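You operate a simulated robot arm through the tools that you are given. There is no shell and no other tool. Be economical: measure what you need, move in short steps, check, and stop when the job is done.

You are at the controls of a simulated two-armed robot. One attempt, no reset.

## Task
Fetch the small spoon and set it on the box corner of the slab. Take the flavour bottle from the slab and leave it on the ledge corner of the slab. Put one of the jars from the warm table side of the slab on the top of the plank bench. Open the painted wooden window-side mesh door, take the felt sleeve on the hearth end of the slab and put it away in the tall side of the mesh cupboard, then shut the door. Take the cream bowl from the ledge corner of the slab and leave it on the lower shelf. Put the green sheet of drops from the hearth end of the slab on top of the press plate there. Take the plug and leave it on the paperweight. Open the corner cupboard door, take the packet from the counter strip under the roll rack and leave it on the upper shelf of the corner cupboard, then shut the door. The order is free. Set down upright: flavour bottle, jar.

It is judged by the outcome, as a careful person would: the job done as asked, and still so three seconds after it is handed in. It fails if anything else is knocked over, pushed out of place, dropped, spilled or broken. Flat cloth is picked up by pressing the open fingertips on it (5 to 10 N) and closing them slowly along it; thin cloth reads only 2 to 8 mm in the jaws.

## Robot
Two 7-joint arms with fingered hands on one trunk, on a base that drives. Base frame: it is fixed to the floor where the robot stands at the start and does not move with it; the origin is under the middle of the robot, x ahead of it, y to its left, z up. Readings come in mm, degrees, newtons and seconds.
The left shoulder is at the start at [80, 241, 1830], the right one opposite. With the tool pointing down near the work surface each hand reaches from about 100 to 360 mm from the robot's upright axis, wherever it stands, measured 20 degrees to its own side. Places, roughly: bowl [-1750, 0, 1000]; box corner of the slab [-1300, -100, 900]; corner cupboard door [-4800, 2300, 500]; felt sleeve (9x9x20 cm) [-1900, -300, 1000]; flavour bottle [-1500, -1500, 1000]; jar [-1750, -1500, 1000]; ledge corner of the slab [-1700, -100, 900]; lower shelf [-1500, -1600, 300]; packet [-5000, 1750, 1000]; painted wooden window-side mesh door [-5100, 1900, 1100]; paperweight (7x7x2 cm) [-3100, -1800, 900]; plug (5x5x12 cm) [-5000, 0, 900]; press plate [-1250, 0, 1000]; sheet of drops [-1500, 0, 1000]; small spoon (14x3x2 cm) [700, 0, 500]; tall side of the mesh cupboard (22x40 cm) [-5280, 1880, 880]; top of the plank bench [-3400, -4500, 900]; upper shelf of the corner cupboard [-5200, 2300, 400]. Payload 4.9 kg a hand.
Tool frame (each hand has its own): the origin (TCP) lies between the finger pads and is the grasp point; the fingertips stand 32 mm ahead of it; z points along the fingers, y is the line along which they close. The gripper opens to 200 mm. The gripper's body begins 89 mm behind the TCP. The gripper is a hand of 4 fingers: y runs from the thumb to the fingers, the wrist lies at [0, 0, -267] in the tool frame, and closing takes about 1.5 s.
Orientation is that of the tool frame in the base frame, as a unit quaternion [x, y, z, w]. With the fingers straight down and closing along the base's y, the tool's x points along the base's -x, its y along +y and its z along -z.

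## Interface
- The arms move only by the tool drive_tool. It takes "left_rows", "right_rows" or both (then of equal length, played together; a hand with none holds still); each is a list of rows, each a list of 6 numbers: the turn, a rotation vector about the tool's x, y, z in degrees, then the shift along the tool's x, y, z in mm. In form: [[rx, ry, rz, tx, ty, tz], ...]. A call has 1 to 12 rows; each row shifts and turns the commanded pose from where the row before left it, along the tool's axes as they then stand. "left_claw" and "right_claw" are, for a hand that has rows, the finger opening in mm, from 0 to 200, set as the call begins (left out, the last holds). Each row takes 0.2 s and may step no farther than 50 mm and 8.6 degrees from the row before; otherwise, or with a gripper value out of range, the whole call is refused. A pose out of reach is approached as far as the arm can. The call stops where the force on the tool passes 40 N (or 10 N more than at its start, if that is more) or the arm is blocked; 0.2 s more then pass. Each finger travels about 72 mm/s and halts on what it meets, pressing with about 30 N; the grip force reading is that of the motor and also rises with nothing between the fingers. The clock runs only during rows and for 0.2 s after the last one: add rows that do not move to give the fingers time. It gives the time, the measured TCP pose, the force on the tool (base axes), the opening and the grip force at its end, in the units of the frame above (readings bear some noise), with the torque about the TCP (base axes, N m) and any sound that the robot's microphone picked up.
- Cameras (640 x 400 px; columns grow to the right, rows downward): "scene" is now at [80.9, 23.8, 1963.5]; the picture's right is [0.40, -0.92, -0.00], its down [-0.86, -0.37, -0.36] and it looks along [0.33, 0.14, -0.93] (base axes); focal length 214 px, centre (320, 200). "left" rides on the left gripper at [-69, -69, -116] in its tool frame; the picture's right is [0.71, -0.71, 0.00], its down [0.54, 0.54, -0.64] and it looks along [0.45, 0.46, 0.77] (tool axes); focal length 226 px, centre (320, 200). "right" rides on the right gripper at [69, -69, -116] in its tool frame; the picture's right is [0.71, 0.71, 0.00], its down [-0.54, 0.54, -0.64] and it looks along [-0.45, 0.46, 0.77] (tool axes); focal length 226 px, centre (320, 200). There is no depth. A picture from a camera that has moved, and an enlarged one, comes with that camera's place and axes in the base frame and with its lens.
- get_image(camera): a new picture of that camera. No time passes.
- raise_lower(by): slides the trunk up (or, below 0, down) by that many mm; the arms and the scene camera ride with it, the base frame stays. It gives what a move gives, with no picture.
- drive_base(legs): drives the robot by 1 to 6 legs, each [ahead, left, turn to the left] in mm, mm and degrees, along the robot's own axes; the way and the turn of a leg run together, so that a leg with both is an arc; at most 1500 mm and 180 degrees a leg. The arms and the cameras ride along, it lands a little off, and it stops where it bumps. It gives what a move gives.
- set_fingers(finger1, finger2, finger3, thumb_bend, hand): sets how far each is bent, from 0 (flat) to 1 (curled in); at 0.3 the hand is open as for a grip, at 0.7 the pads meet at the TCP. One left out holds its place. A second passes; each finger stops where it meets its share of the squeeze, and holds until it gets a number again. A gripper value or a shape takes the hand back. It gives what a move gives, with no picture; readings hold the bend of each and the force on the fingers (four entries, about 0 where the hand has none), thumb and palm.
- grasp_type(shape, hand): the hand has 4 fingers and takes this shape, open, in about a second: jaw (thumb against the fingers, like two jaws); tri (thumb and two fingers); tip (a fingertip pinch); poke (one finger out to press); point (the index stretched); flat (the hand flat); cup (the hand cupped); fist (a fist). The gripper value then closes the fingers along that shape, each until it touches; the sizes above hold for jaw. It gives what a move gives, with no picture.
- turn_head(pan, tilt): turns the head with the scene camera to pan (to the left, within 86 degrees either way) and tilt (down, from -29 to 69), counted from straight ahead of the robot. It gives what a move gives.
- inspect(camera, box): a new picture of the part [left, top, right, bottom] of that camera's present view, enlarged. No time passes.
- sign_off(): hands the job in; it is judged then, once.

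Work in short steps. Places have to be worked out from the pictures, the camera data and where the tool is seen: move nearer, look again, correct. Check each grasp and each placing, and mend what went wrong. You have 525 turns and 310 pictures in all, those below and enlarged ones among them. Open the grippers and draw the arms clear of the work before you hand the job in, unless the task says otherwise.

The tools are called after "Emit:" as a command line: name --argument value ..., lists and objects as JSON in quotes. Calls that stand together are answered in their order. drive_tool: Moves the arms, as the interface text tells. Its arguments: {"type":"object","properties":{"left_rows":{"type":"array","items":{"type":"array","items":{"type":"number"}}},"left_claw":{"type":"number"},"right_rows":{"type":"array","items":{"type":"array","items":{"type":"number"}}},"right_claw":{"type":"number"}},"required":[]} The other tools are called the same way: raise_lower (by) slides the trunk up or down; grasp_type (shape, hand) gives the hand a shape; set_fingers (finger1, finger2, finger3, thumb_bend, hand) moves the fingers one by one; drive_base (legs) drives the base; turn_head (pan, tilt) turns the head that bears the scene camera; get_image (camera) takes a picture; inspect (camera, box) takes an enlarged picture of a part of a camera's view; sign_off () hands the job in.

At the start:

```text
clock: 0.0
left_eef_pos: [587.5, -8.1, 1139.1]
left_tcp_rot: [0.0, 1.0, 0.0, 0.0]
left_contact_force: [-0.1, -0.2, 0.1]
left_ft_torque: [0.0, 0.02, 0.0]
left_width: 200.0
left_grasp_force: 0.1
left_shape: jaw
left_bend: [0.3, 0.3, 0.3, 0.3]
left_finger forces: [0.0, 0.0, 0.0, 0.1, 0.0, 0.1]
right_eef_pos: [417.4, -559.3, 1148.2]
right_tcp_rot: [0.0, 1.0, -0.001, 0.001]
right_contact_force: [-0.5, 0.2, -0.7]
right_ft_torque: [0.01, 0.0, 0.01]
right_width: 199.7
right_grasp_force: 0.0
right_shape: jaw
right_bend: [0.3, 0.3, 0.3, 0.3]
right_finger forces: [0.0, 0.1, 0.0, 0.1, 0.0, 0.0]
trunk travel left (down, up): [-737.0, 103.0]
robot x, y, heading: [2.6, -3.2, 0.2]
head pan, tilt: [23.3, 68.8]
```

scene: 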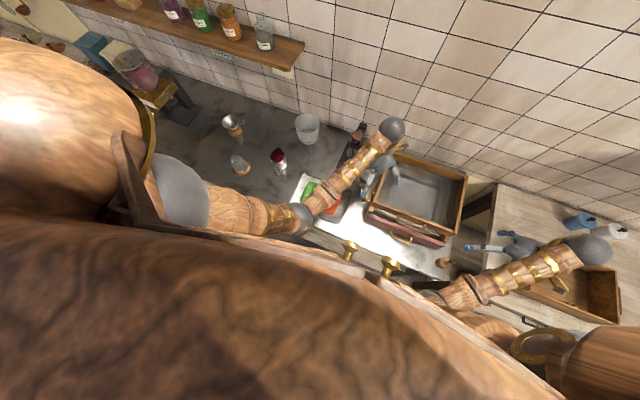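
right: 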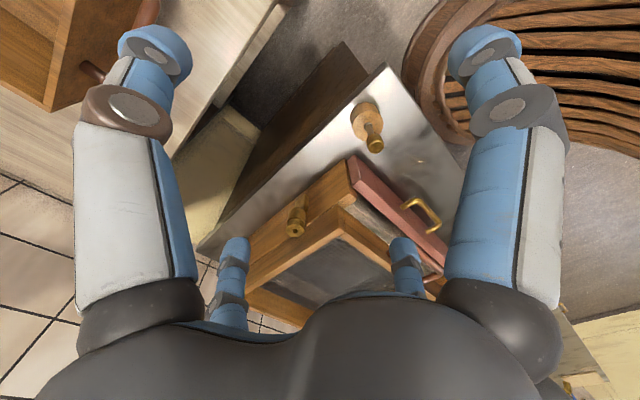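
left: 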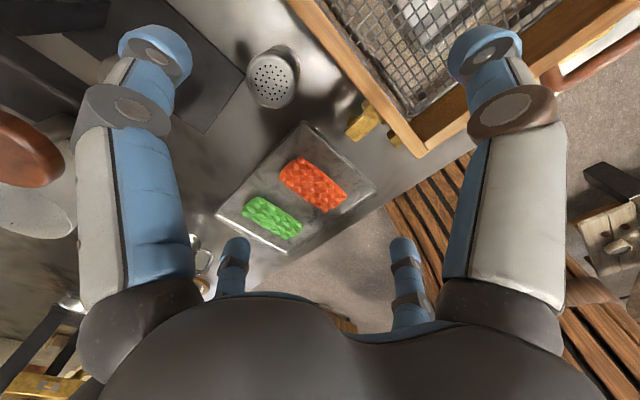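

I start by looking around: head straight ahead and slightly down first.

Emit:
turn_head --pan 0 --tilt 35

```text
clock: 1.0
left_eef_pos: [585.7, -8.0, 1139.7]
left_tcp_rot: [0.0, 1.0, -0.001, -0.001]
left_contact_force: [0.2, 0.2, 0.5]
left_ft_torque: [-0.01, 0.03, -0.01]
left_width: 200.1
left_grasp_force: 0.0
left_shape: jaw
left_bend: [0.3, 0.3, 0.3, 0.3]
left_finger forces: [0.0, 0.0, 0.0, 0.0, 0.0, 0.0]
right_eef_pos: [418.1, -559.7, 1147.5]
right_tcp_rot: [0.0, 1.0, -0.001, 0.001]
right_contact_force: [-0.3, 0.5, 0.0]
right_ft_torque: [-0.01, 0.03, 0.0]
right_width: 199.8
right_grasp_force: 0.0
right_shape: jaw
right_bend: [0.3, 0.3, 0.3, 0.3]
right_finger forces: [0.0, 0.1, 0.0, 0.2, 0.0, 0.1]
trunk travel left (down, up): [-737.0, 103.0]
robot x, y, heading: [-1.7, -5.9, -0.1]
head pan, tilt: [0.0, 35.0]
```

Take the picture.

Emit:
get_image --camera "scene"

```text
306 pictures are left
camera scene: at [117.4, 1.9, 2007.1], right [0.0, -1.0, 0.0], down [-0.57, 0.0, -0.82], along [0.82, 0.0, -0.57], focal length 214 px, centre (320, 200)
```

scene: 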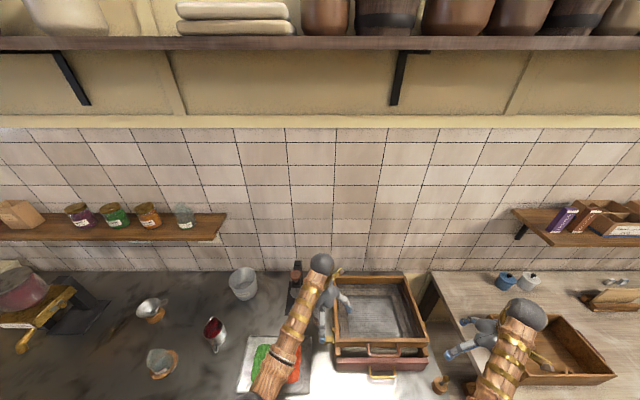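

Now look left and right.

Emit:
turn_head --pan 80 --tilt 25

Emit:
get_image --camera "scene"

Emit:
turn_head --pan -80 --tilt 25

Emit:
get_image --camera "scene"

```text
clock: 2.5
left_eef_pos: [587.3, -6.4, 1140.1]
left_tcp_rot: [0.0, 1.0, 0.0, 0.0]
left_contact_force: [-0.2, -1.0, -0.2]
left_ft_torque: [-0.01, 0.03, 0.01]
left_width: 200.3
left_grasp_force: 0.1
left_shape: jaw
left_bend: [0.3, 0.3, 0.3, 0.3]
left_finger forces: [0.1, 0.1, 0.0, 0.0, 0.0, 0.0]
right_eef_pos: [418.2, -559.7, 1148.0]
right_tcp_rot: [0.0, 1.0, -0.001, 0.001]
right_contact_force: [0.6, 0.4, 0.4]
right_ft_torque: [0.0, -0.01, 0.02]
right_width: 200.2
right_grasp_force: 0.0
right_shape: jaw
right_bend: [0.3, 0.3, 0.3, 0.3]
right_finger forces: [0.0, 0.0, 0.0, 0.1, 0.0, 0.0]
trunk travel left (down, up): [-737.0, 103.0]
robot x, y, heading: [-1.0, -0.3, -0.0]
head pan, tilt: [80.0, 25.0]
```

```text
305 pictures are left
camera scene: at [45.6, 92.5, 2023.0], right [0.98, -0.17, 0.0], down [-0.07, -0.42, -0.91], along [0.16, 0.89, -0.42], focal length 214 px, centre (320, 200)
```

scene: 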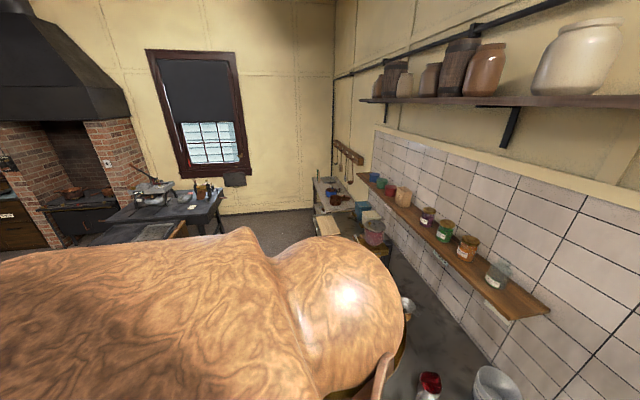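

```text
clock: 5.0
left_eef_pos: [586.2, -6.7, 1139.6]
left_tcp_rot: [0.0, 1.0, 0.0, 0.0]
left_contact_force: [-0.4, -0.8, 0.1]
left_ft_torque: [-0.01, -0.02, -0.01]
left_width: 199.9
left_grasp_force: 0.1
left_shape: jaw
left_bend: [0.3, 0.3, 0.3, 0.3]
left_finger forces: [0.0, 0.1, 0.1, 0.0, 0.0, 0.0]
right_eef_pos: [419.1, -559.2, 1148.1]
right_tcp_rot: [0.0, 1.0, 0.0, 0.002]
right_contact_force: [0.4, -0.3, -0.6]
right_ft_torque: [0.02, 0.02, -0.03]
right_width: 200.0
right_grasp_force: 0.2
right_shape: jaw
right_bend: [0.3, 0.3, 0.3, 0.3]
right_finger forces: [0.1, 0.0, 0.1, 0.0, 0.0, 0.0]
trunk travel left (down, up): [-737.0, 103.0]
robot x, y, heading: [5.0, -0.8, 0.0]
head pan, tilt: [-80.0, 25.0]
```

```text
304 pictures are left
camera scene: at [45.5, -88.9, 2023.0], right [-0.98, -0.17, 0.0], down [-0.07, 0.42, -0.91], along [0.16, -0.89, -0.42], focal length 214 px, centre (320, 200)
```

scene: 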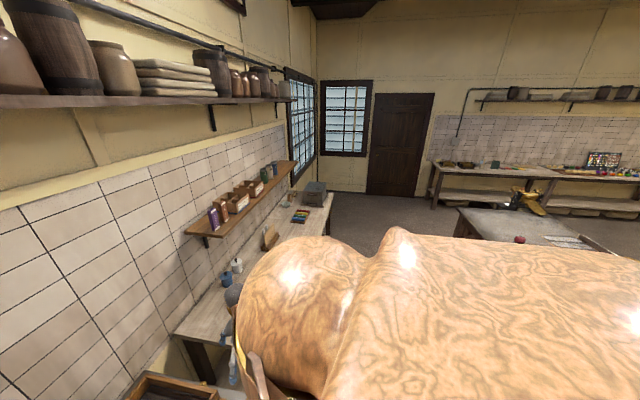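

The slab must be behind. I back up and turn right 90° to look.

Emit:
drive_base --legs '[[-250, 0, 0], [0, 0, -90]]'

Emit:
get_image --camera "scene"

Emit:
turn_head --pan 0 --tilt 25

Emit:
get_image --camera "scene"

```text
clock: 10.6
left_eef_pos: [-250.2, -586.5, 1139.0]
left_tcp_rot: [0.705, 0.709, 0.0, 0.0]
left_contact_force: [0.8, 0.6, 0.3]
left_ft_torque: [0.03, 0.01, -0.01]
left_width: 199.8
left_grasp_force: 0.1
left_shape: jaw
left_bend: [0.3, 0.3, 0.3, 0.3]
left_finger forces: [0.1, 0.0, 0.0, 0.0, 0.0, 0.0]
right_eef_pos: [-802.7, -420.2, 1147.3]
right_tcp_rot: [0.706, 0.709, -0.001, 0.0]
right_contact_force: [-0.6, 0.2, 0.1]
right_ft_torque: [0.05, -0.01, 0.01]
right_width: 199.9
right_grasp_force: 0.1
right_shape: jaw
right_bend: [0.3, 0.3, 0.3, 0.3]
right_finger forces: [0.1, 0.0, 0.0, 0.0, 0.0, 0.1]
trunk travel left (down, up): [-737.0, 103.0]
robot x, y, heading: [-246.2, -1.2, -89.7]
head pan, tilt: [-80.0, 25.0]
```

```text
303 pictures are left
camera scene: at [-337.0, -44.7, 2023.0], right [-0.18, 0.98, 0.0], down [0.42, 0.08, -0.91], along [-0.89, -0.16, -0.42], focal length 214 px, centre (320, 200)
```

scene: 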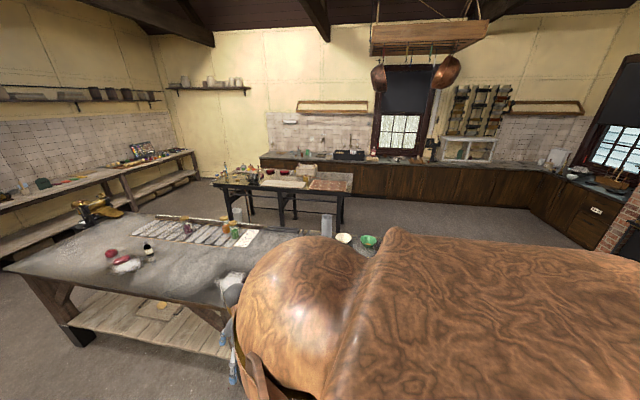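

```text
clock: 12.1
left_eef_pos: [-250.7, -586.5, 1139.7]
left_tcp_rot: [0.706, 0.708, 0.0, 0.0]
left_contact_force: [0.5, -0.4, 0.3]
left_ft_torque: [-0.01, -0.01, 0.02]
left_width: 199.9
left_grasp_force: 0.1
left_shape: jaw
left_bend: [0.3, 0.3, 0.3, 0.3]
left_finger forces: [0.1, 0.1, 0.0, 0.0, 0.0, 0.0]
right_eef_pos: [-802.9, -420.5, 1147.6]
right_tcp_rot: [0.705, 0.709, -0.002, 0.0]
right_contact_force: [1.2, -0.4, 0.7]
right_ft_torque: [0.03, 0.01, -0.01]
right_width: 199.9
right_grasp_force: 0.0
right_shape: jaw
right_bend: [0.3, 0.3, 0.3, 0.3]
right_finger forces: [0.0, 0.0, 0.0, 0.0, 0.1, 0.0]
trunk travel left (down, up): [-737.0, 103.0]
robot x, y, heading: [-246.9, -0.7, -89.7]
head pan, tilt: [0.0, 25.0]
```

```text
302 pictures are left
camera scene: at [-246.6, -120.2, 2023.0], right [-1.0, 0.0, 0.0], down [0.0, 0.42, -0.91], along [0.0, -0.91, -0.42], focal length 214 px, centre (320, 200)
```

scene: 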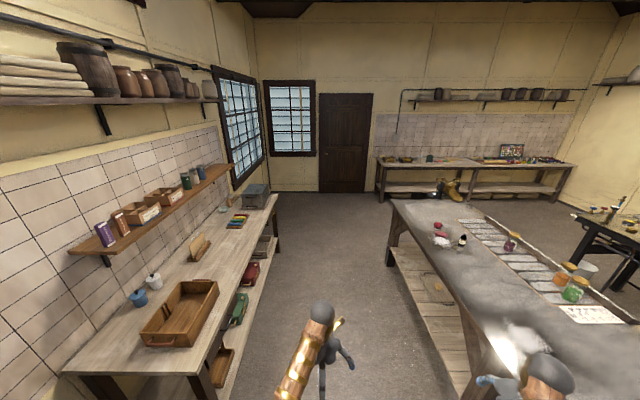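

The slab is the big table at x≈-1000..-2000. First find the spoon: look toward +x (head left) and down.

Emit:
turn_head --pan 75 --tilt 50

Emit:
get_image --camera "scene"

```text
clock: 13.6
left_eef_pos: [-250.2, -585.8, 1139.4]
left_tcp_rot: [0.706, 0.708, 0.0, 0.0]
left_contact_force: [-0.3, 0.5, 0.0]
left_ft_torque: [-0.03, 0.01, -0.03]
left_width: 199.9
left_grasp_force: 0.0
left_shape: jaw
left_bend: [0.3, 0.3, 0.3, 0.3]
left_finger forces: [0.0, 0.0, 0.0, 0.1, 0.0, 0.1]
right_eef_pos: [-803.0, -419.6, 1148.6]
right_tcp_rot: [0.705, 0.71, -0.001, 0.0]
right_contact_force: [0.2, -0.1, 0.1]
right_ft_torque: [-0.01, 0.03, 0.01]
right_width: 200.1
right_grasp_force: 0.0
right_shape: jaw
right_bend: [0.3, 0.3, 0.3, 0.3]
right_finger forces: [0.1, 0.1, 0.0, 0.0, 0.0, 0.1]
trunk travel left (down, up): [-737.0, 103.0]
robot x, y, heading: [-241.8, -0.4, -89.5]
head pan, tilt: [75.0, 50.0]
```

```text
301 pictures are left
camera scene: at [-172.3, -47.7, 1985.5], right [-0.26, -0.97, 0.0], down [-0.74, 0.2, -0.64], along [0.62, -0.16, -0.77], focal length 214 px, centre (320, 200)
```

scene: 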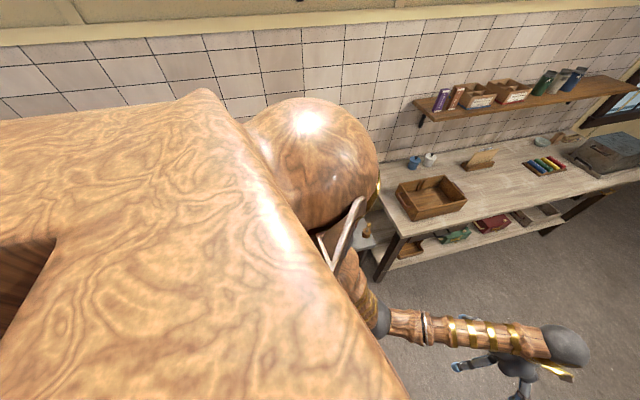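

Body blocks the view. I turn back to face +x from a bit farther away.

Emit:
drive_base --legs '[[0, 0, 90], [-150, 0, 0]]'

Emit:
turn_head --pan 0 --tilt 55

Emit:
get_image --camera "scene"

```text
clock: 18.9
left_eef_pos: [198.0, 9.1, 1138.8]
left_tcp_rot: [-0.018, 1.0, 0.0, -0.001]
left_contact_force: [1.2, 0.4, 0.6]
left_ft_torque: [0.02, 0.01, -0.03]
left_width: 199.7
left_grasp_force: 0.1
left_shape: jaw
left_bend: [0.3, 0.3, 0.3, 0.3]
left_finger forces: [0.0, 0.0, 0.0, 0.0, 0.1, 0.1]
right_eef_pos: [48.4, -549.0, 1146.8]
right_tcp_rot: [-0.019, 1.0, -0.001, 0.0]
right_contact_force: [0.4, 0.3, -0.2]
right_ft_torque: [0.0, 0.02, 0.01]
right_width: 199.8
right_grasp_force: 0.0
right_shape: jaw
right_bend: [0.3, 0.3, 0.3, 0.3]
right_finger forces: [0.0, 0.1, 0.1, 0.0, 0.0, 0.0]
trunk travel left (down, up): [-737.0, 103.0]
robot x, y, heading: [-392.5, -5.7, 1.8]
head pan, tilt: [75.0, 50.0]
```

```text
clock: 20.3
left_eef_pos: [194.6, 7.8, 1139.8]
left_tcp_rot: [-0.019, 1.0, -0.001, 0.001]
left_contact_force: [-0.3, 0.5, -0.6]
left_ft_torque: [-0.04, -0.02, -0.03]
left_width: 200.3
left_grasp_force: 0.1
left_shape: jaw
left_bend: [0.3, 0.3, 0.3, 0.3]
left_finger forces: [0.1, 0.0, 0.1, 0.0, 0.0, 0.0]
right_eef_pos: [45.6, -549.1, 1149.6]
right_tcp_rot: [-0.018, 1.0, -0.001, 0.001]
right_contact_force: [0.4, 0.4, -0.5]
right_ft_torque: [-0.01, 0.0, 0.01]
right_width: 199.9
right_grasp_force: 0.0
right_shape: jaw
right_bend: [0.3, 0.3, 0.3, 0.3]
right_finger forces: [0.0, 0.0, 0.0, 0.1, 0.0, 0.0]
trunk travel left (down, up): [-737.0, 103.0]
robot x, y, heading: [-393.4, -5.9, 2.1]
head pan, tilt: [0.0, 55.0]
```

```text
300 pictures are left
camera scene: at [-291.3, 0.5, 1979.0], right [0.04, -1.0, 0.0], down [-0.82, -0.03, -0.57], along [0.57, 0.02, -0.82], focal length 214 px, centre (320, 200)
```

scene: 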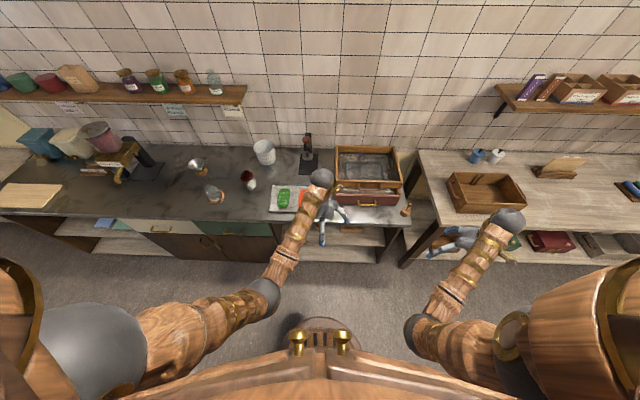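

The lower shelves under the bench may hold the spoon; back up 200 and lower the trunk to see beneath.

Emit:
drive_base --legs '[[-200, 0, -2]]'

Emit:
raise_lower --by -500

Emit:
turn_head --pan 0 --tilt 40

Emit:
get_image --camera "scene"

```text
clock: 21.9
left_eef_pos: [2.9, -14.8, 1137.8]
left_tcp_rot: [-0.001, 1.0, -0.001, -0.003]
left_contact_force: [1.0, 0.5, -0.6]
left_ft_torque: [-0.02, 0.01, 0.03]
left_width: 199.5
left_grasp_force: 0.1
left_shape: jaw
left_bend: [0.3, 0.3, 0.3, 0.3]
left_finger forces: [0.0, 0.0, 0.0, 0.0, 0.0, 0.0]
right_eef_pos: [-165.1, -565.5, 1146.6]
right_tcp_rot: [-0.002, 1.0, -0.002, -0.001]
right_contact_force: [0.6, -0.1, 0.2]
right_ft_torque: [0.01, 0.06, -0.01]
right_width: 199.9
right_grasp_force: 0.1
right_shape: jaw
right_bend: [0.3, 0.3, 0.3, 0.3]
right_finger forces: [0.1, 0.0, 0.0, 0.0, 0.1, 0.1]
trunk travel left (down, up): [-737.0, 103.0]
robot x, y, heading: [-585.6, -8.7, 0.2]
head pan, tilt: [0.0, 55.0]
```

```text
refused: -500 is not a number from -400 to 400
```

```text
clock: 22.7
left_eef_pos: [-0.0, -15.3, 1138.3]
left_tcp_rot: [-0.002, 1.0, 0.0, 0.0]
left_contact_force: [0.1, 1.3, 0.2]
left_ft_torque: [0.0, 0.01, -0.01]
left_width: 200.0
left_grasp_force: 0.0
left_shape: jaw
left_bend: [0.3, 0.3, 0.3, 0.3]
left_finger forces: [0.0, 0.0, 0.0, 0.0, 0.0, 0.1]
right_eef_pos: [-168.2, -567.3, 1148.3]
right_tcp_rot: [-0.001, 1.0, -0.001, 0.0]
right_contact_force: [-0.4, -0.5, 0.4]
right_ft_torque: [-0.02, -0.03, 0.0]
right_width: 199.8
right_grasp_force: 0.2
right_shape: jaw
right_bend: [0.3, 0.3, 0.3, 0.3]
right_finger forces: [0.0, 0.1, 0.0, 0.0, 0.0, 0.1]
trunk travel left (down, up): [-737.0, 103.0]
robot x, y, heading: [-585.9, -9.8, -0.2]
head pan, tilt: [0.0, 40.0]
```

```text
299 pictures are left
camera scene: at [-473.4, -6.6, 1999.5], right [0.0, -1.0, 0.0], down [-0.64, 0.0, -0.77], along [0.77, 0.0, -0.64], focal length 214 px, centre (320, 200)
```

scene: 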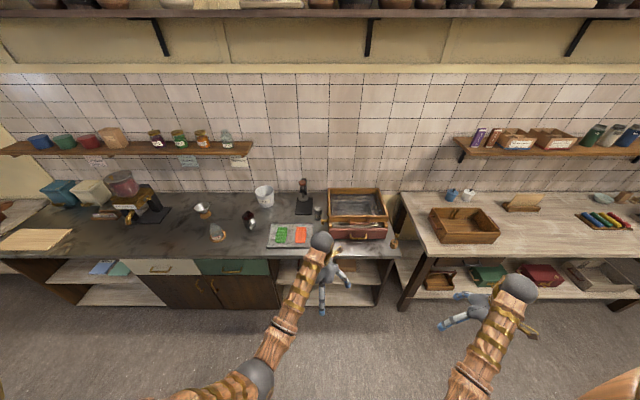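

Step limit 400; lower in two steps.

Emit:
raise_lower --by -400

Emit:
raise_lower --by -250

Emit:
get_image --camera "scene"

```text
clock: 26.5
left_eef_pos: [-1.7, -15.2, 739.7]
left_tcp_rot: [-0.002, 1.0, 0.0, 0.0]
left_contact_force: [-0.5, -0.6, 0.4]
left_ft_torque: [0.01, 0.02, -0.02]
left_width: 199.9
left_grasp_force: 0.0
left_shape: jaw
left_bend: [0.3, 0.3, 0.3, 0.3]
left_finger forces: [0.1, 0.1, 0.0, 0.1, 0.0, 0.0]
right_eef_pos: [-168.7, -566.9, 747.5]
right_tcp_rot: [-0.002, 1.0, -0.001, 0.0]
right_contact_force: [-1.2, -0.9, 0.0]
right_ft_torque: [0.0, 0.0, -0.02]
right_width: 199.9
right_grasp_force: 0.1
right_shape: jaw
right_bend: [0.3, 0.3, 0.3, 0.3]
right_finger forces: [0.1, 0.0, 0.0, 0.0, 0.0, 0.0]
trunk travel left (down, up): [-337.0, 503.0]
robot x, y, heading: [-585.0, -10.0, -0.1]
head pan, tilt: [0.0, 40.0]
```

```text
clock: 29.1
left_eef_pos: [-2.3, -14.8, 490.5]
left_tcp_rot: [-0.002, 1.0, 0.0, 0.0]
left_contact_force: [-0.3, -0.8, 0.2]
left_ft_torque: [0.0, -0.04, -0.01]
left_width: 199.9
left_grasp_force: 0.1
left_shape: jaw
left_bend: [0.3, 0.3, 0.3, 0.3]
left_finger forces: [0.0, 0.1, 0.0, 0.0, 0.0, 0.0]
right_eef_pos: [-169.1, -567.7, 498.6]
right_tcp_rot: [-0.002, 1.0, 0.0, 0.001]
right_contact_force: [-0.5, 0.8, -0.3]
right_ft_torque: [0.0, 0.0, -0.01]
right_width: 200.1
right_grasp_force: 0.2
right_shape: jaw
right_bend: [0.3, 0.3, 0.3, 0.3]
right_finger forces: [0.0, 0.0, 0.1, 0.1, 0.0, 0.0]
trunk travel left (down, up): [-87.0, 753.0]
robot x, y, heading: [-588.0, -10.0, 0.3]
head pan, tilt: [0.0, 40.0]
```

```text
298 pictures are left
camera scene: at [-474.7, -6.5, 1349.7], right [0.0, -1.0, 0.0], down [-0.64, 0.0, -0.77], along [0.77, 0.0, -0.64], focal length 214 px, centre (320, 200)
```

scene: 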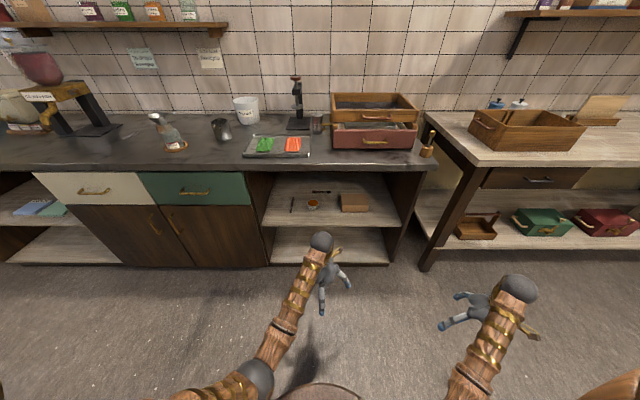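

Small items on the middle shelf of the open section; enlarge.

Emit:
inspect --camera "scene" --box '[255, 160, 415, 260]'

```text
4.00 times, centred on (335, 210) of scene
camera zoom: at [-474.7, -6.5, 1349.7], right [0.0, -1.0, 0.0], down [-0.64, 0.0, -0.77], along [0.77, 0.0, -0.64], focal length 858 px, centre (260, 160)
```

zoom: 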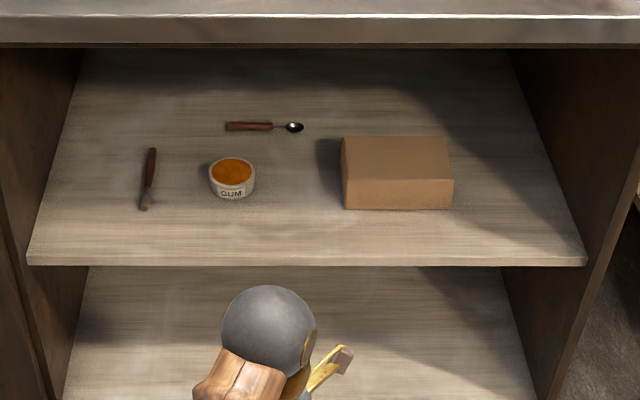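

The spoon is at about [630,-10,500] on the shelf, handle toward +y. I'll prepare the right hand: rotate so the thumb-to-finger axis points ahead, then tilt forward.

Emit:
drive_tool --right_rows '[[0, 0, 8.2, 0, 0, 0], [0, 0, 8.2, 0, 0, 0], [0, 0, 8.2, 0, 0, 0], [0, 0, 8.2, 0, 0, 0], [0, 0, 8.2, 0, 0, 0], [0, 0, 8.2, 0, 0, 0], [0, 0, 8.2, 0, 0, 0], [0, 0, 8.2, 0, 0, 0], [0, 0, 8.2, 0, 0, 0], [0, 0, 8.2, 0, 0, 0], [0, 0, 8, 0, 0, 0]]'

```text
clock: 31.5
left_eef_pos: [-1.6, -14.7, 490.7]
left_tcp_rot: [-0.002, 1.0, -0.001, -0.001]
left_contact_force: [0.5, 0.4, 0.1]
left_ft_torque: [0.01, -0.02, -0.01]
left_width: 200.0
left_grasp_force: 0.0
left_shape: jaw
left_bend: [0.3, 0.3, 0.3, 0.3]
left_finger forces: [0.0, 0.0, 0.0, 0.0, 0.1, 0.1]
right_eef_pos: [-170.0, -567.0, 497.8]
right_tcp_rot: [0.707, 0.707, 0.0, 0.001]
right_contact_force: [-0.3, -0.1, 0.7]
right_ft_torque: [-0.02, 0.01, 0.01]
right_width: 199.8
right_grasp_force: 0.1
right_shape: jaw
right_bend: [0.3, 0.3, 0.3, 0.3]
right_finger forces: [0.0, 0.0, 0.1, 0.1, 0.0, 0.0]
trunk travel left (down, up): [-87.0, 753.0]
robot x, y, heading: [-592.3, -9.2, 0.1]
head pan, tilt: [0.0, 40.0]
```

Tilt works next; also move the left hand outward and back so it's clear.

Emit:
drive_tool --right_rows '[[-8.4, 0, 0, 15, 0, 0], [-8.4, 0, 0, 15, 0, 0], [-8.4, 0, 0, 15, 0, 0], [-8.4, 0, 0, 15, 0, 0], [-8.4, 0, 0, 15, 0, 0], [-8, 0, 0, 15, 0, 0], [0, 0, 0, 15, 0, 0], [0, 0, 0, 15, 0, 0], [0, 0, 0, 15, 0, 0]]' --left_rows '[[0, 0, 0, 25, 38, 0], [0, 0, 0, 25, 38, 0], [0, 0, 0, 25, 38, 0], [0, 0, 0, 25, 38, 0], [0, 0, 0, 25, 38, 0], [0, 0, 0, 25, 38, 0], [0, 0, 0, 25, 38, 0], [0, 0, 0, 25, 38, 0], [0, 0, 0, 25, 38, 0]]'

Emit:
get_image --camera "scene"

```text
clock: 33.4
left_eef_pos: [-208.6, 298.0, 489.2]
left_tcp_rot: [-0.002, 1.0, 0.001, -0.005]
left_contact_force: [-0.2, 0.2, 0.0]
left_ft_torque: [-0.04, -0.08, 0.01]
left_width: 199.8
left_grasp_force: 0.0
left_shape: jaw
left_bend: [0.3, 0.3, 0.3, 0.3]
left_finger forces: [0.0, 0.1, 0.0, 0.1, 0.0, 0.0]
right_eef_pos: [-85.5, -484.0, 567.8]
right_tcp_rot: [0.611, 0.623, 0.323, 0.367]
right_contact_force: [-0.2, -0.4, 1.0]
right_ft_torque: [0.01, 0.03, -0.03]
right_width: 200.0
right_grasp_force: 0.0
right_shape: jaw
right_bend: [0.3, 0.3, 0.3, 0.3]
right_finger forces: [0.0, 0.1, 0.1, 0.0, 0.0, 0.0]
trunk travel left (down, up): [-87.0, 753.0]
robot x, y, heading: [-588.6, -12.5, 0.3]
head pan, tilt: [0.0, 40.0]
stopped in row 9 (right hand): the arm was blocked; the commanded pose is now the measured one
```

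```text
296 pictures are left
camera scene: at [-464.4, -8.1, 1352.7], right [0.0, -1.0, 0.0], down [-0.65, 0.0, -0.76], along [0.76, 0.0, -0.65], focal length 214 px, centre (320, 200)
```

scene: 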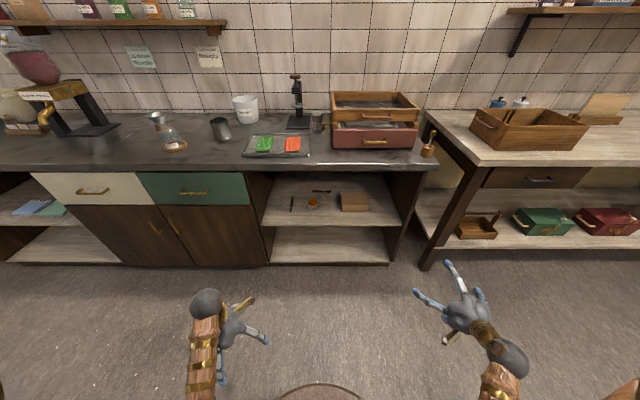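

The hand now points forward-down (~31° below horizontal). Move it inward and forward, away from the cramped posture.

Emit:
drive_tool --right_rows '[[0, 0, 0, 37, 6, 5], [0, 0, 0, 37, 6, 5], [0, 0, 0, 37, 6, 5], [0, 0, 0, 37, 6, 5], [0, 0, 0, 37, 6, 5], [0, 0, 0, 37, 6, 5], [0, 0, 0, 37, 6, 5], [0, 0, 0, 37, 6, 5]]'

Emit:
get_image --camera "right"

```text
clock: 35.2
left_eef_pos: [-212.3, 292.6, 498.8]
left_tcp_rot: [0.0, 1.0, 0.009, 0.003]
left_contact_force: [1.5, -0.5, -0.3]
left_ft_torque: [0.01, 0.02, 0.0]
left_width: 199.7
left_grasp_force: 0.0
left_shape: jaw
left_bend: [0.3, 0.3, 0.3, 0.3]
left_finger forces: [0.0, 0.1, 0.0, 0.1, 0.0, 0.0]
right_eef_pos: [-37.7, -184.6, 563.2]
right_tcp_rot: [0.612, 0.625, 0.329, 0.356]
right_contact_force: [-0.8, 1.0, 0.3]
right_ft_torque: [0.0, -0.01, -0.02]
right_width: 199.9
right_grasp_force: 0.0
right_shape: jaw
right_bend: [0.3, 0.3, 0.3, 0.3]
right_finger forces: [0.1, 0.0, 0.0, 0.1, 0.1, 0.0]
trunk travel left (down, up): [-87.0, 753.0]
robot x, y, heading: [-588.7, -8.0, 0.1]
head pan, tilt: [0.0, 40.0]
```

```text
295 pictures are left
camera right: at [-173.5, -114.9, 562.5], right [0.38, 0.73, 0.57], down [-0.26, -0.51, 0.82], along [0.89, -0.46, 0.0], focal length 226 px, centre (320, 200)
```

right: 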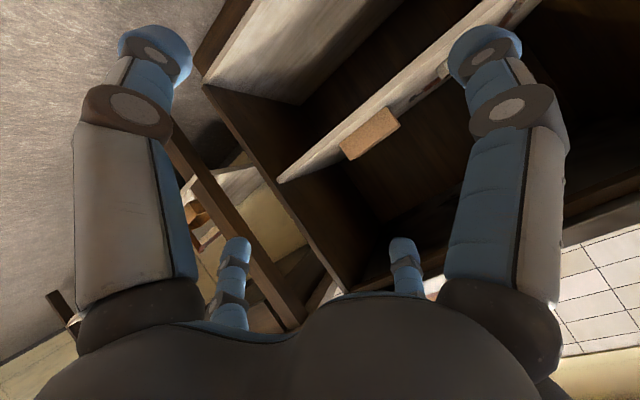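

Steepen the tilt to ~45° and yaw 20° left so the forearm clears the gum pot.

Emit:
drive_tool --right_rows '[[4.8, 5.7, -3.5, 0, 0, 0], [4.8, 5.7, -3.5, 0, 0, 0], [4.8, 5.7, -3.5, 0, 0, 0], [0, 0, 0, 0, 0, 0]]'

```text
clock: 36.2
left_eef_pos: [-208.9, 299.5, 487.4]
left_tcp_rot: [-0.002, 1.0, 0.0, 0.0]
left_contact_force: [-0.3, 1.0, 0.0]
left_ft_torque: [-0.01, 0.0, -0.03]
left_width: 199.9
left_grasp_force: 0.1
left_shape: jaw
left_bend: [0.3, 0.3, 0.3, 0.3]
left_finger forces: [0.1, 0.0, 0.0, 0.1, 0.0, 0.0]
right_eef_pos: [-33.3, -180.2, 564.5]
right_tcp_rot: [0.537, 0.76, 0.296, 0.214]
right_contact_force: [0.6, 0.2, 0.5]
right_ft_torque: [0.03, 0.02, 0.0]
right_width: 199.8
right_grasp_force: 0.2
right_shape: jaw
right_bend: [0.3, 0.3, 0.3, 0.3]
right_finger forces: [0.0, 0.1, 0.0, 0.0, 0.0, 0.0]
trunk travel left (down, up): [-87.0, 753.0]
robot x, y, heading: [-592.1, -12.8, 0.3]
head pan, tilt: [0.0, 40.0]
```

Orientation is good (47° down, 19° yaw). Bring the TCP inward to y≈-50, forward 60, and close the opening to 40 mm for entry.

Emit:
drive_tool --right_rows '[[0, 0, 0, 26, 16, 20], [0, 0, 0, 26, 16, 20], [0, 0, 0, 26, 16, 20], [0, 0, 0, 26, 16, 20], [0, 0, 0, 0, 0, 0], [0, 0, 0, 0, 0, 0]]' --right_claw 40

Emit:
get_image --camera "scene"

```text
clock: 37.6
left_eef_pos: [-209.0, 299.9, 488.0]
left_tcp_rot: [-0.001, 1.0, 0.0, 0.0]
left_contact_force: [0.5, -0.5, -0.4]
left_ft_torque: [0.01, 0.0, 0.0]
left_width: 200.0
left_grasp_force: 0.1
left_shape: jaw
left_bend: [0.3, 0.3, 0.3, 0.3]
left_finger forces: [0.0, 0.1, 0.1, 0.0, 0.0, 0.0]
right_eef_pos: [26.1, -46.7, 547.0]
right_tcp_rot: [0.537, 0.76, 0.296, 0.214]
right_contact_force: [-0.6, -0.8, -0.4]
right_ft_torque: [0.01, -0.01, 0.03]
right_width: 40.2
right_grasp_force: 0.0
right_shape: jaw
right_bend: [0.54, 0.54, 0.54, 0.53]
right_finger forces: [0.0, 0.0, 0.0, 0.1, 0.0, 0.0]
trunk travel left (down, up): [-87.0, 753.0]
robot x, y, heading: [-589.5, -3.2, -0.2]
head pan, tilt: [0.0, 40.0]
```

```text
294 pictures are left
camera scene: at [-474.5, -6.4, 1349.6], right [0.0, -1.0, 0.0], down [-0.64, 0.0, -0.77], along [0.77, 0.0, -0.64], focal length 214 px, centre (320, 200)
```

scene: 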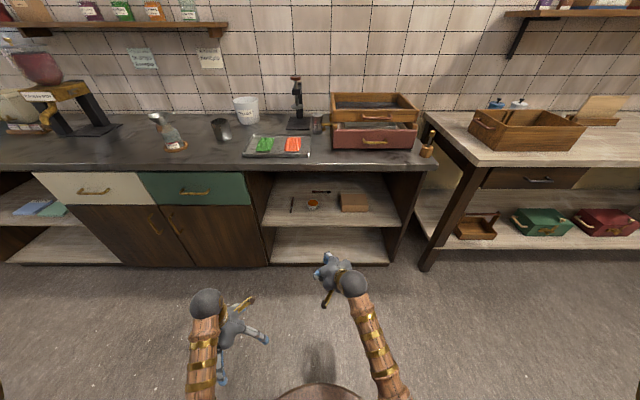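

Left hand would hit the bench as I drive; pull it back and outward first.

Emit:
drive_tool --left_rows '[[0, 0, 0, 35, 20, -20], [0, 0, 0, 35, 20, -20], [0, 0, 0, 35, 20, -20], [0, 0, 0, 35, 20, -20], [0, 0, 0, 35, 20, -20], [0, 0, 0, 35, 20, -20]]'

Emit:
drive_base --legs '[[300, 0, 0]]'

Emit:
get_image --camera "scene"

```text
clock: 39.0
left_eef_pos: [-403.4, 444.9, 578.1]
left_tcp_rot: [-0.001, 1.0, -0.001, 0.0]
left_contact_force: [-0.1, -0.9, 0.0]
left_ft_torque: [-0.04, -0.03, 0.01]
left_width: 199.9
left_grasp_force: 0.1
left_shape: jaw
left_bend: [0.3, 0.3, 0.3, 0.3]
left_finger forces: [0.0, 0.0, 0.1, 0.0, 0.1, 0.1]
left hand out of reach, approached as far as the arm can: row 4, 5, 6
right_eef_pos: [25.3, -47.5, 548.2]
right_tcp_rot: [0.538, 0.76, 0.295, 0.214]
right_contact_force: [0.2, -0.7, 0.0]
right_ft_torque: [0.0, 0.0, -0.04]
right_width: 40.2
right_grasp_force: 0.0
right_shape: jaw
right_bend: [0.54, 0.54, 0.54, 0.53]
right_finger forces: [0.0, 0.1, 0.1, 0.1, 0.1, 0.0]
trunk travel left (down, up): [-87.0, 753.0]
robot x, y, heading: [-589.8, -12.5, 0.0]
head pan, tilt: [0.0, 40.0]
```

```text
clock: 41.0
left_eef_pos: [-109.7, 446.3, 578.6]
left_tcp_rot: [-0.003, 1.0, -0.001, 0.0]
left_contact_force: [0.0, -0.6, 0.2]
left_ft_torque: [-0.01, 0.01, -0.02]
left_width: 199.6
left_grasp_force: 0.0
left_shape: jaw
left_bend: [0.3, 0.3, 0.3, 0.3]
left_finger forces: [0.0, 0.0, 0.1, 0.1, 0.0, 0.0]
right_eef_pos: [321.2, -44.9, 546.8]
right_tcp_rot: [0.536, 0.761, 0.297, 0.213]
right_contact_force: [0.8, 0.9, 0.2]
right_ft_torque: [0.0, -0.03, 0.02]
right_width: 40.3
right_grasp_force: 0.1
right_shape: jaw
right_bend: [0.54, 0.54, 0.54, 0.53]
right_finger forces: [0.0, 0.0, 0.1, 0.0, 0.0, 0.0]
trunk travel left (down, up): [-87.0, 753.0]
robot x, y, heading: [-294.6, -7.4, 0.1]
head pan, tilt: [0.0, 40.0]
```

```text
293 pictures are left
camera scene: at [-179.3, -4.8, 1349.5], right [0.01, -1.0, 0.0], down [-0.64, 0.0, -0.77], along [0.77, 0.0, -0.64], focal length 214 px, centre (320, 200)
```

scene: 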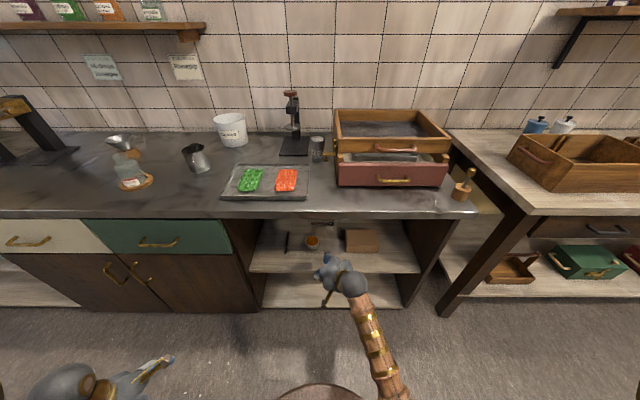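

Enlarge to triangulate the spoon, shelf and pot from this second position.

Emit:
inspect --camera "scene" --box '[240, 190, 400, 290]'

```text
4.00 times, centred on (320, 240) of scene
camera zoom: at [-179.3, -4.8, 1349.5], right [0.01, -1.0, 0.0], down [-0.64, 0.0, -0.77], along [0.77, 0.0, -0.64], focal length 858 px, centre (320, 40)
```

zoom: 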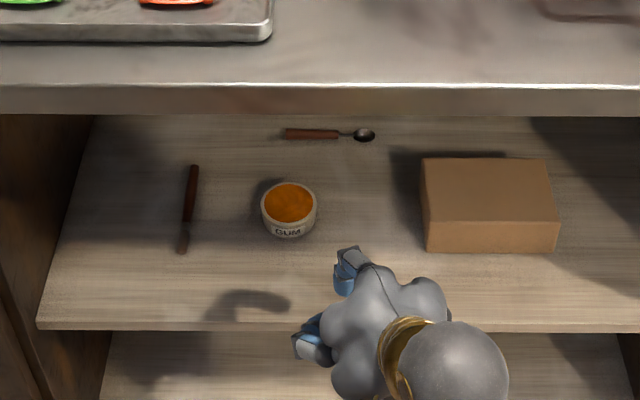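

Triangulated: shelf top z≈466, front x≈364; spoon handle x≈657, y +44..-33; pot x 486–556, y 0..69; lip underside z≈835. I steepen the tilt to ~58°, raise the tool relative to the trunk, then lower the trunk so the elbow is lower.

Emit:
drive_tool --right_rows '[[5.5, 0, 0, -6, 12, -20], [5.5, 0, 0, -6, 12, -22], [0, 0, 0, 0, 0, 0]]'

Emit:
raise_lower --by -80

```text
clock: 41.8
left_eef_pos: [-110.1, 446.7, 578.0]
left_tcp_rot: [-0.003, 1.0, 0.0, -0.001]
left_contact_force: [-0.4, -0.2, 0.1]
left_ft_torque: [0.02, -0.02, -0.01]
left_width: 199.9
left_grasp_force: 0.1
left_shape: jaw
left_bend: [0.3, 0.3, 0.3, 0.3]
left_finger forces: [0.0, 0.0, 0.0, 0.0, 0.1, 0.1]
right_eef_pos: [318.6, -57.4, 594.9]
right_tcp_rot: [0.554, 0.786, 0.222, 0.161]
right_contact_force: [-0.1, -0.1, -0.7]
right_ft_torque: [0.0, 0.02, -0.04]
right_width: 40.3
right_grasp_force: 0.0
right_shape: jaw
right_bend: [0.54, 0.54, 0.54, 0.53]
right_finger forces: [0.0, 0.1, 0.1, 0.0, 0.0, 0.1]
trunk travel left (down, up): [-87.0, 753.0]
robot x, y, heading: [-296.3, -5.9, 0.3]
head pan, tilt: [0.0, 40.0]
```

```text
clock: 43.0
left_eef_pos: [-109.8, 447.2, 498.6]
left_tcp_rot: [-0.004, 1.0, -0.001, 0.0]
left_contact_force: [-0.3, 0.4, -0.1]
left_ft_torque: [0.04, 0.0, 0.0]
left_width: 199.9
left_grasp_force: 0.1
left_shape: jaw
left_bend: [0.3, 0.3, 0.3, 0.3]
left_finger forces: [0.0, 0.0, 0.1, 0.0, 0.1, 0.1]
right_eef_pos: [319.8, -57.0, 515.9]
right_tcp_rot: [0.553, 0.787, 0.221, 0.159]
right_contact_force: [-0.7, 0.2, 0.1]
right_ft_torque: [0.01, -0.03, -0.05]
right_width: 39.9
right_grasp_force: 0.0
right_shape: jaw
right_bend: [0.54, 0.54, 0.54, 0.53]
right_finger forces: [0.0, 0.1, 0.1, 0.1, 0.0, 0.0]
trunk travel left (down, up): [-7.0, 833.0]
robot x, y, heading: [-292.8, -6.8, 0.2]
head pan, tilt: [0.0, 40.0]
```

Drive forward 170 and check clearance.

Emit:
drive_base --legs '[[170, 0, 0]]'

Emit:
get_image --camera "scene"

```text
clock: 44.4
left_eef_pos: [58.7, 450.1, 498.1]
left_tcp_rot: [-0.005, 1.0, -0.001, -0.001]
left_contact_force: [0.7, -0.5, -1.2]
left_ft_torque: [0.01, 0.03, -0.01]
left_width: 199.9
left_grasp_force: 0.1
left_shape: jaw
left_bend: [0.3, 0.3, 0.3, 0.3]
left_finger forces: [0.0, 0.0, 0.0, 0.1, 0.1, 0.0]
right_eef_pos: [488.4, -54.8, 513.9]
right_tcp_rot: [0.554, 0.787, 0.221, 0.16]
right_contact_force: [0.1, -1.0, 0.0]
right_ft_torque: [0.01, 0.05, -0.03]
right_width: 40.4
right_grasp_force: 0.0
right_shape: jaw
right_bend: [0.54, 0.54, 0.54, 0.53]
right_finger forces: [0.0, 0.1, 0.1, 0.0, 0.0, 0.0]
trunk travel left (down, up): [-7.0, 833.0]
robot x, y, heading: [-125.3, -6.1, 0.3]
head pan, tilt: [0.0, 40.0]
```

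```text
291 pictures are left
camera scene: at [-9.1, -3.5, 1269.5], right [0.01, -1.0, 0.0], down [-0.64, -0.01, -0.77], along [0.77, 0.01, -0.64], focal length 214 px, centre (320, 200)
```

scene: 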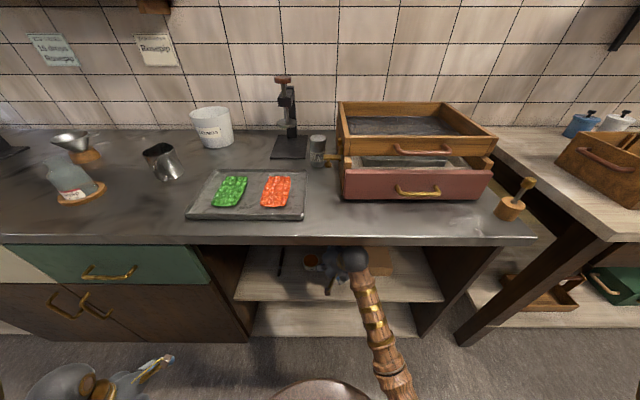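

Check with the hand camera too.

Emit:
get_image --camera "right"

Emit:
inspect --camera "scene" --box '[240, 220, 400, 320]'

```text
290 pictures are left
camera right: at [352.7, -30.1, 574.7], right [0.33, 0.87, 0.37], down [0.3, -0.46, 0.84], along [0.9, -0.16, -0.41], focal length 226 px, centre (320, 200)
```

right: 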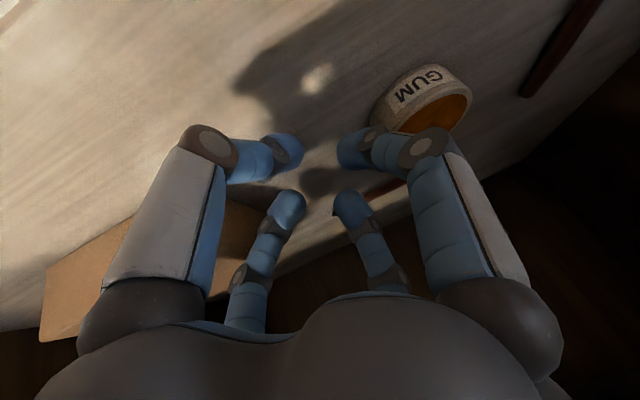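

```text
4.00 times, centred on (320, 270) of scene
camera zoom: at [-9.1, -3.5, 1269.5], right [0.01, -1.0, 0.0], down [-0.64, -0.01, -0.77], along [0.77, 0.01, -0.64], focal length 858 px, centre (320, -80)
```

zoom: 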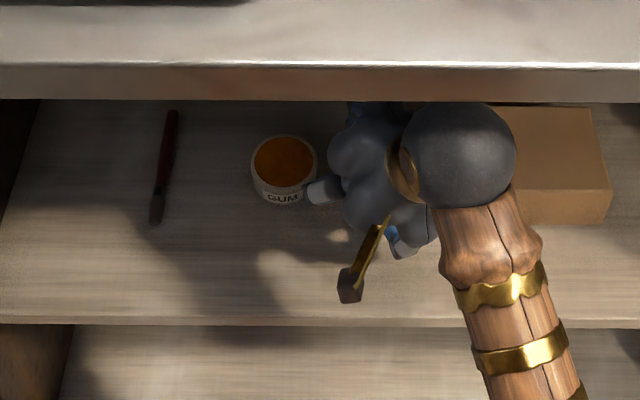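

I need to understand the finger layout; look at the left hand from the scene camera.

Emit:
turn_head --pan 50 --tilt 60

Emit:
grasp_type --hand "left" --shape "tip"

Emit:
get_image --camera "scene"

Emit:
get_image --camera "left"

```text
clock: 45.6
left_eef_pos: [58.2, 448.3, 498.5]
left_tcp_rot: [-0.005, 1.0, -0.001, -0.001]
left_contact_force: [0.0, -0.3, -0.3]
left_ft_torque: [-0.02, 0.01, -0.01]
left_width: 200.0
left_grasp_force: 0.0
left_shape: jaw
left_bend: [0.3, 0.3, 0.3, 0.3]
left_finger forces: [0.0, 0.0, 0.0, 0.0, 0.1, 0.0]
right_eef_pos: [488.7, -56.0, 514.3]
right_tcp_rot: [0.553, 0.787, 0.223, 0.16]
right_contact_force: [-0.1, 0.0, -0.8]
right_ft_torque: [0.0, 0.0, 0.04]
right_width: 40.2
right_grasp_force: 0.0
right_shape: jaw
right_bend: [0.54, 0.54, 0.54, 0.53]
right_finger forces: [0.0, 0.0, 0.1, 0.0, 0.1, 0.0]
trunk travel left (down, up): [-7.0, 833.0]
robot x, y, heading: [-123.8, -5.9, 0.5]
head pan, tilt: [50.0, 60.0]
```

```text
clock: 46.5
left_eef_pos: [59.8, 448.4, 498.3]
left_tcp_rot: [-0.004, 1.0, -0.001, 0.0]
left_contact_force: [0.7, 0.1, -0.2]
left_ft_torque: [-0.04, -0.03, -0.02]
left_width: 199.7
left_grasp_force: 0.1
left_shape: tip
left_bend: [0.16, 0.3, 0.16, 0.3]
left_finger forces: [0.0, 0.0, 0.1, 0.1, 0.0, 0.0]
right_eef_pos: [488.7, -55.0, 514.1]
right_tcp_rot: [0.553, 0.786, 0.222, 0.161]
right_contact_force: [0.0, 0.0, 0.1]
right_ft_torque: [-0.02, 0.01, 0.0]
right_width: 40.4
right_grasp_force: 0.1
right_shape: jaw
right_bend: [0.54, 0.54, 0.54, 0.53]
right_finger forces: [0.0, 0.0, 0.0, 0.1, 0.1, 0.0]
trunk travel left (down, up): [-7.0, 833.0]
robot x, y, heading: [-125.8, -7.2, 0.7]
head pan, tilt: [50.0, 60.0]
```

```text
288 pictures are left
camera scene: at [-52.7, 47.2, 1242.9], right [0.77, -0.64, 0.0], down [-0.55, -0.67, -0.5], along [0.32, 0.39, -0.87], focal length 214 px, centre (320, 200)
```

scene: 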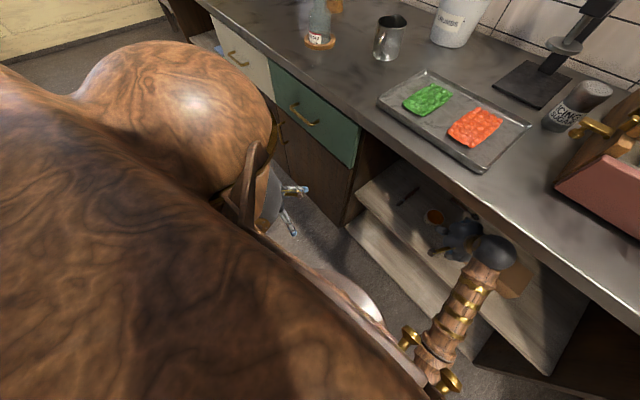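

```text
287 pictures are left
camera left: at [130.0, 380.7, 615.6], right [-0.7, -0.71, 0.0], down [-0.55, 0.54, 0.64], along [-0.46, 0.45, -0.77], focal length 226 px, centre (320, 200)
```

left: 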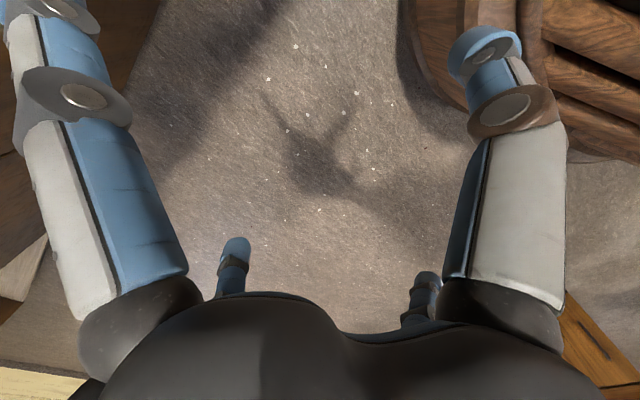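

Radial 4-digit hand: fingers 1 and 3 stay open in "tip". Check how the tip shape closes.

Emit:
drive_tool --left_rows '[[0, 0, 0, 0, 0, 0], [0, 0, 0, 0, 0, 0], [0, 0, 0, 0, 0, 0], [0, 0, 0, 0, 0, 0], [0, 0, 0, 0, 0, 0], [0, 0, 0, 0, 0, 0]]' --left_claw 15

Emit:
get_image --camera "left"

```text
clock: 47.9
left_eef_pos: [60.1, 449.6, 498.1]
left_tcp_rot: [-0.005, 1.0, -0.001, 0.0]
left_contact_force: [0.8, -1.0, 0.7]
left_ft_torque: [-0.04, 0.0, 0.04]
left_width: 14.9
left_grasp_force: 0.1
left_shape: tip
left_bend: [0.16, 0.63, 0.16, 0.63]
left_finger forces: [0.1, 0.0, 0.1, 0.0, 0.1, 0.0]
right_eef_pos: [489.0, -55.4, 514.8]
right_tcp_rot: [0.553, 0.787, 0.222, 0.16]
right_contact_force: [0.5, -0.2, 0.4]
right_ft_torque: [0.01, 0.03, 0.03]
right_width: 40.2
right_grasp_force: 0.0
right_shape: jaw
right_bend: [0.54, 0.54, 0.54, 0.53]
right_finger forces: [0.0, 0.0, 0.0, 0.0, 0.0, 0.0]
trunk travel left (down, up): [-7.0, 833.0]
robot x, y, heading: [-122.3, -8.7, 0.3]
head pan, tilt: [50.0, 60.0]
```

```text
286 pictures are left
camera left: at [130.0, 380.7, 615.6], right [-0.7, -0.71, 0.0], down [-0.55, 0.54, 0.64], along [-0.46, 0.45, -0.77], focal length 226 px, centre (320, 200)
```

left: 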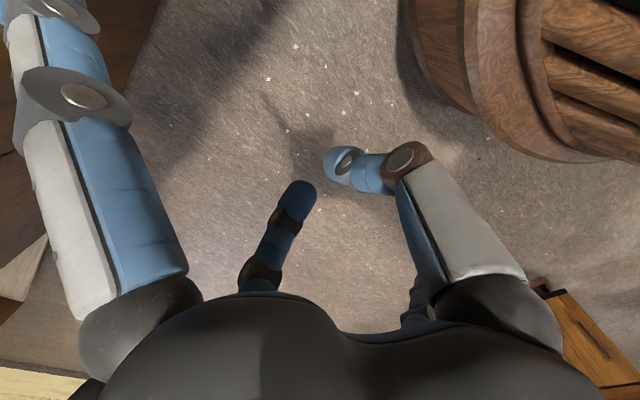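

Try curling fingers 1 and 3 into the palm, leaving thumb and finger 2 as a slim pincer.

Emit:
set_fingers --hand "left" --finger1 1 --finger3 1 --finger2 0.3 --thumb_bend 0.3

Emit:
set_fingers --hand "left" --finger2 0.7 --thumb_bend 0.7

Emit:
get_image --camera "left"

```text
clock: 48.9
left_eef_pos: [59.5, 448.7, 497.9]
left_tcp_rot: [-0.004, 1.0, 0.0, 0.0]
left_contact_force: [-1.3, -0.4, -0.9]
left_ft_torque: [-0.02, 0.0, -0.02]
left_width: 95.0
left_grasp_force: 0.0
left_shape: fingers
left_bend: [0.74, 0.3, 0.74, 0.3]
left_finger forces: [0.0, 0.0, 0.0, 0.1, 0.0, 0.1]
right_eef_pos: [487.6, -55.7, 514.1]
right_tcp_rot: [0.553, 0.787, 0.222, 0.16]
right_contact_force: [0.2, -0.1, -1.0]
right_ft_torque: [-0.02, -0.02, 0.0]
right_width: 40.5
right_grasp_force: 0.0
right_shape: jaw
right_bend: [0.54, 0.54, 0.54, 0.53]
right_finger forces: [0.0, 0.0, 0.0, 0.0, 0.0, 0.0]
trunk travel left (down, up): [-7.0, 833.0]
robot x, y, heading: [-122.9, -5.6, 0.5]
head pan, tilt: [50.0, 60.0]
```

```text
clock: 49.9
left_eef_pos: [59.2, 449.0, 497.6]
left_tcp_rot: [-0.004, 1.0, -0.001, 0.0]
left_contact_force: [0.7, -0.3, -0.2]
left_ft_torque: [-0.01, -0.03, 0.05]
left_width: 1.8
left_grasp_force: 0.2
left_shape: fingers
left_bend: [0.74, 0.68, 0.74, 0.69]
left_finger forces: [0.1, 0.1, 0.1, 0.0, 0.0, 0.1]
right_eef_pos: [488.4, -55.2, 515.5]
right_tcp_rot: [0.552, 0.787, 0.222, 0.16]
right_contact_force: [0.0, 1.5, -0.1]
right_ft_torque: [0.0, -0.01, -0.02]
right_width: 40.2
right_grasp_force: 0.0
right_shape: jaw
right_bend: [0.54, 0.54, 0.54, 0.53]
right_finger forces: [0.1, 0.0, 0.0, 0.0, 0.0, 0.0]
trunk travel left (down, up): [-7.0, 833.0]
robot x, y, heading: [-127.4, -5.1, 0.4]
head pan, tilt: [50.0, 60.0]
```

```text
285 pictures are left
camera left: at [130.0, 380.7, 615.6], right [-0.7, -0.71, 0.0], down [-0.55, 0.54, 0.64], along [-0.46, 0.45, -0.77], focal length 226 px, centre (320, 200)
```

left: 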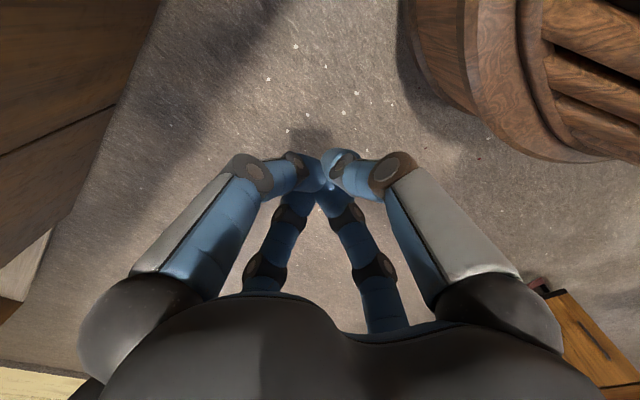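

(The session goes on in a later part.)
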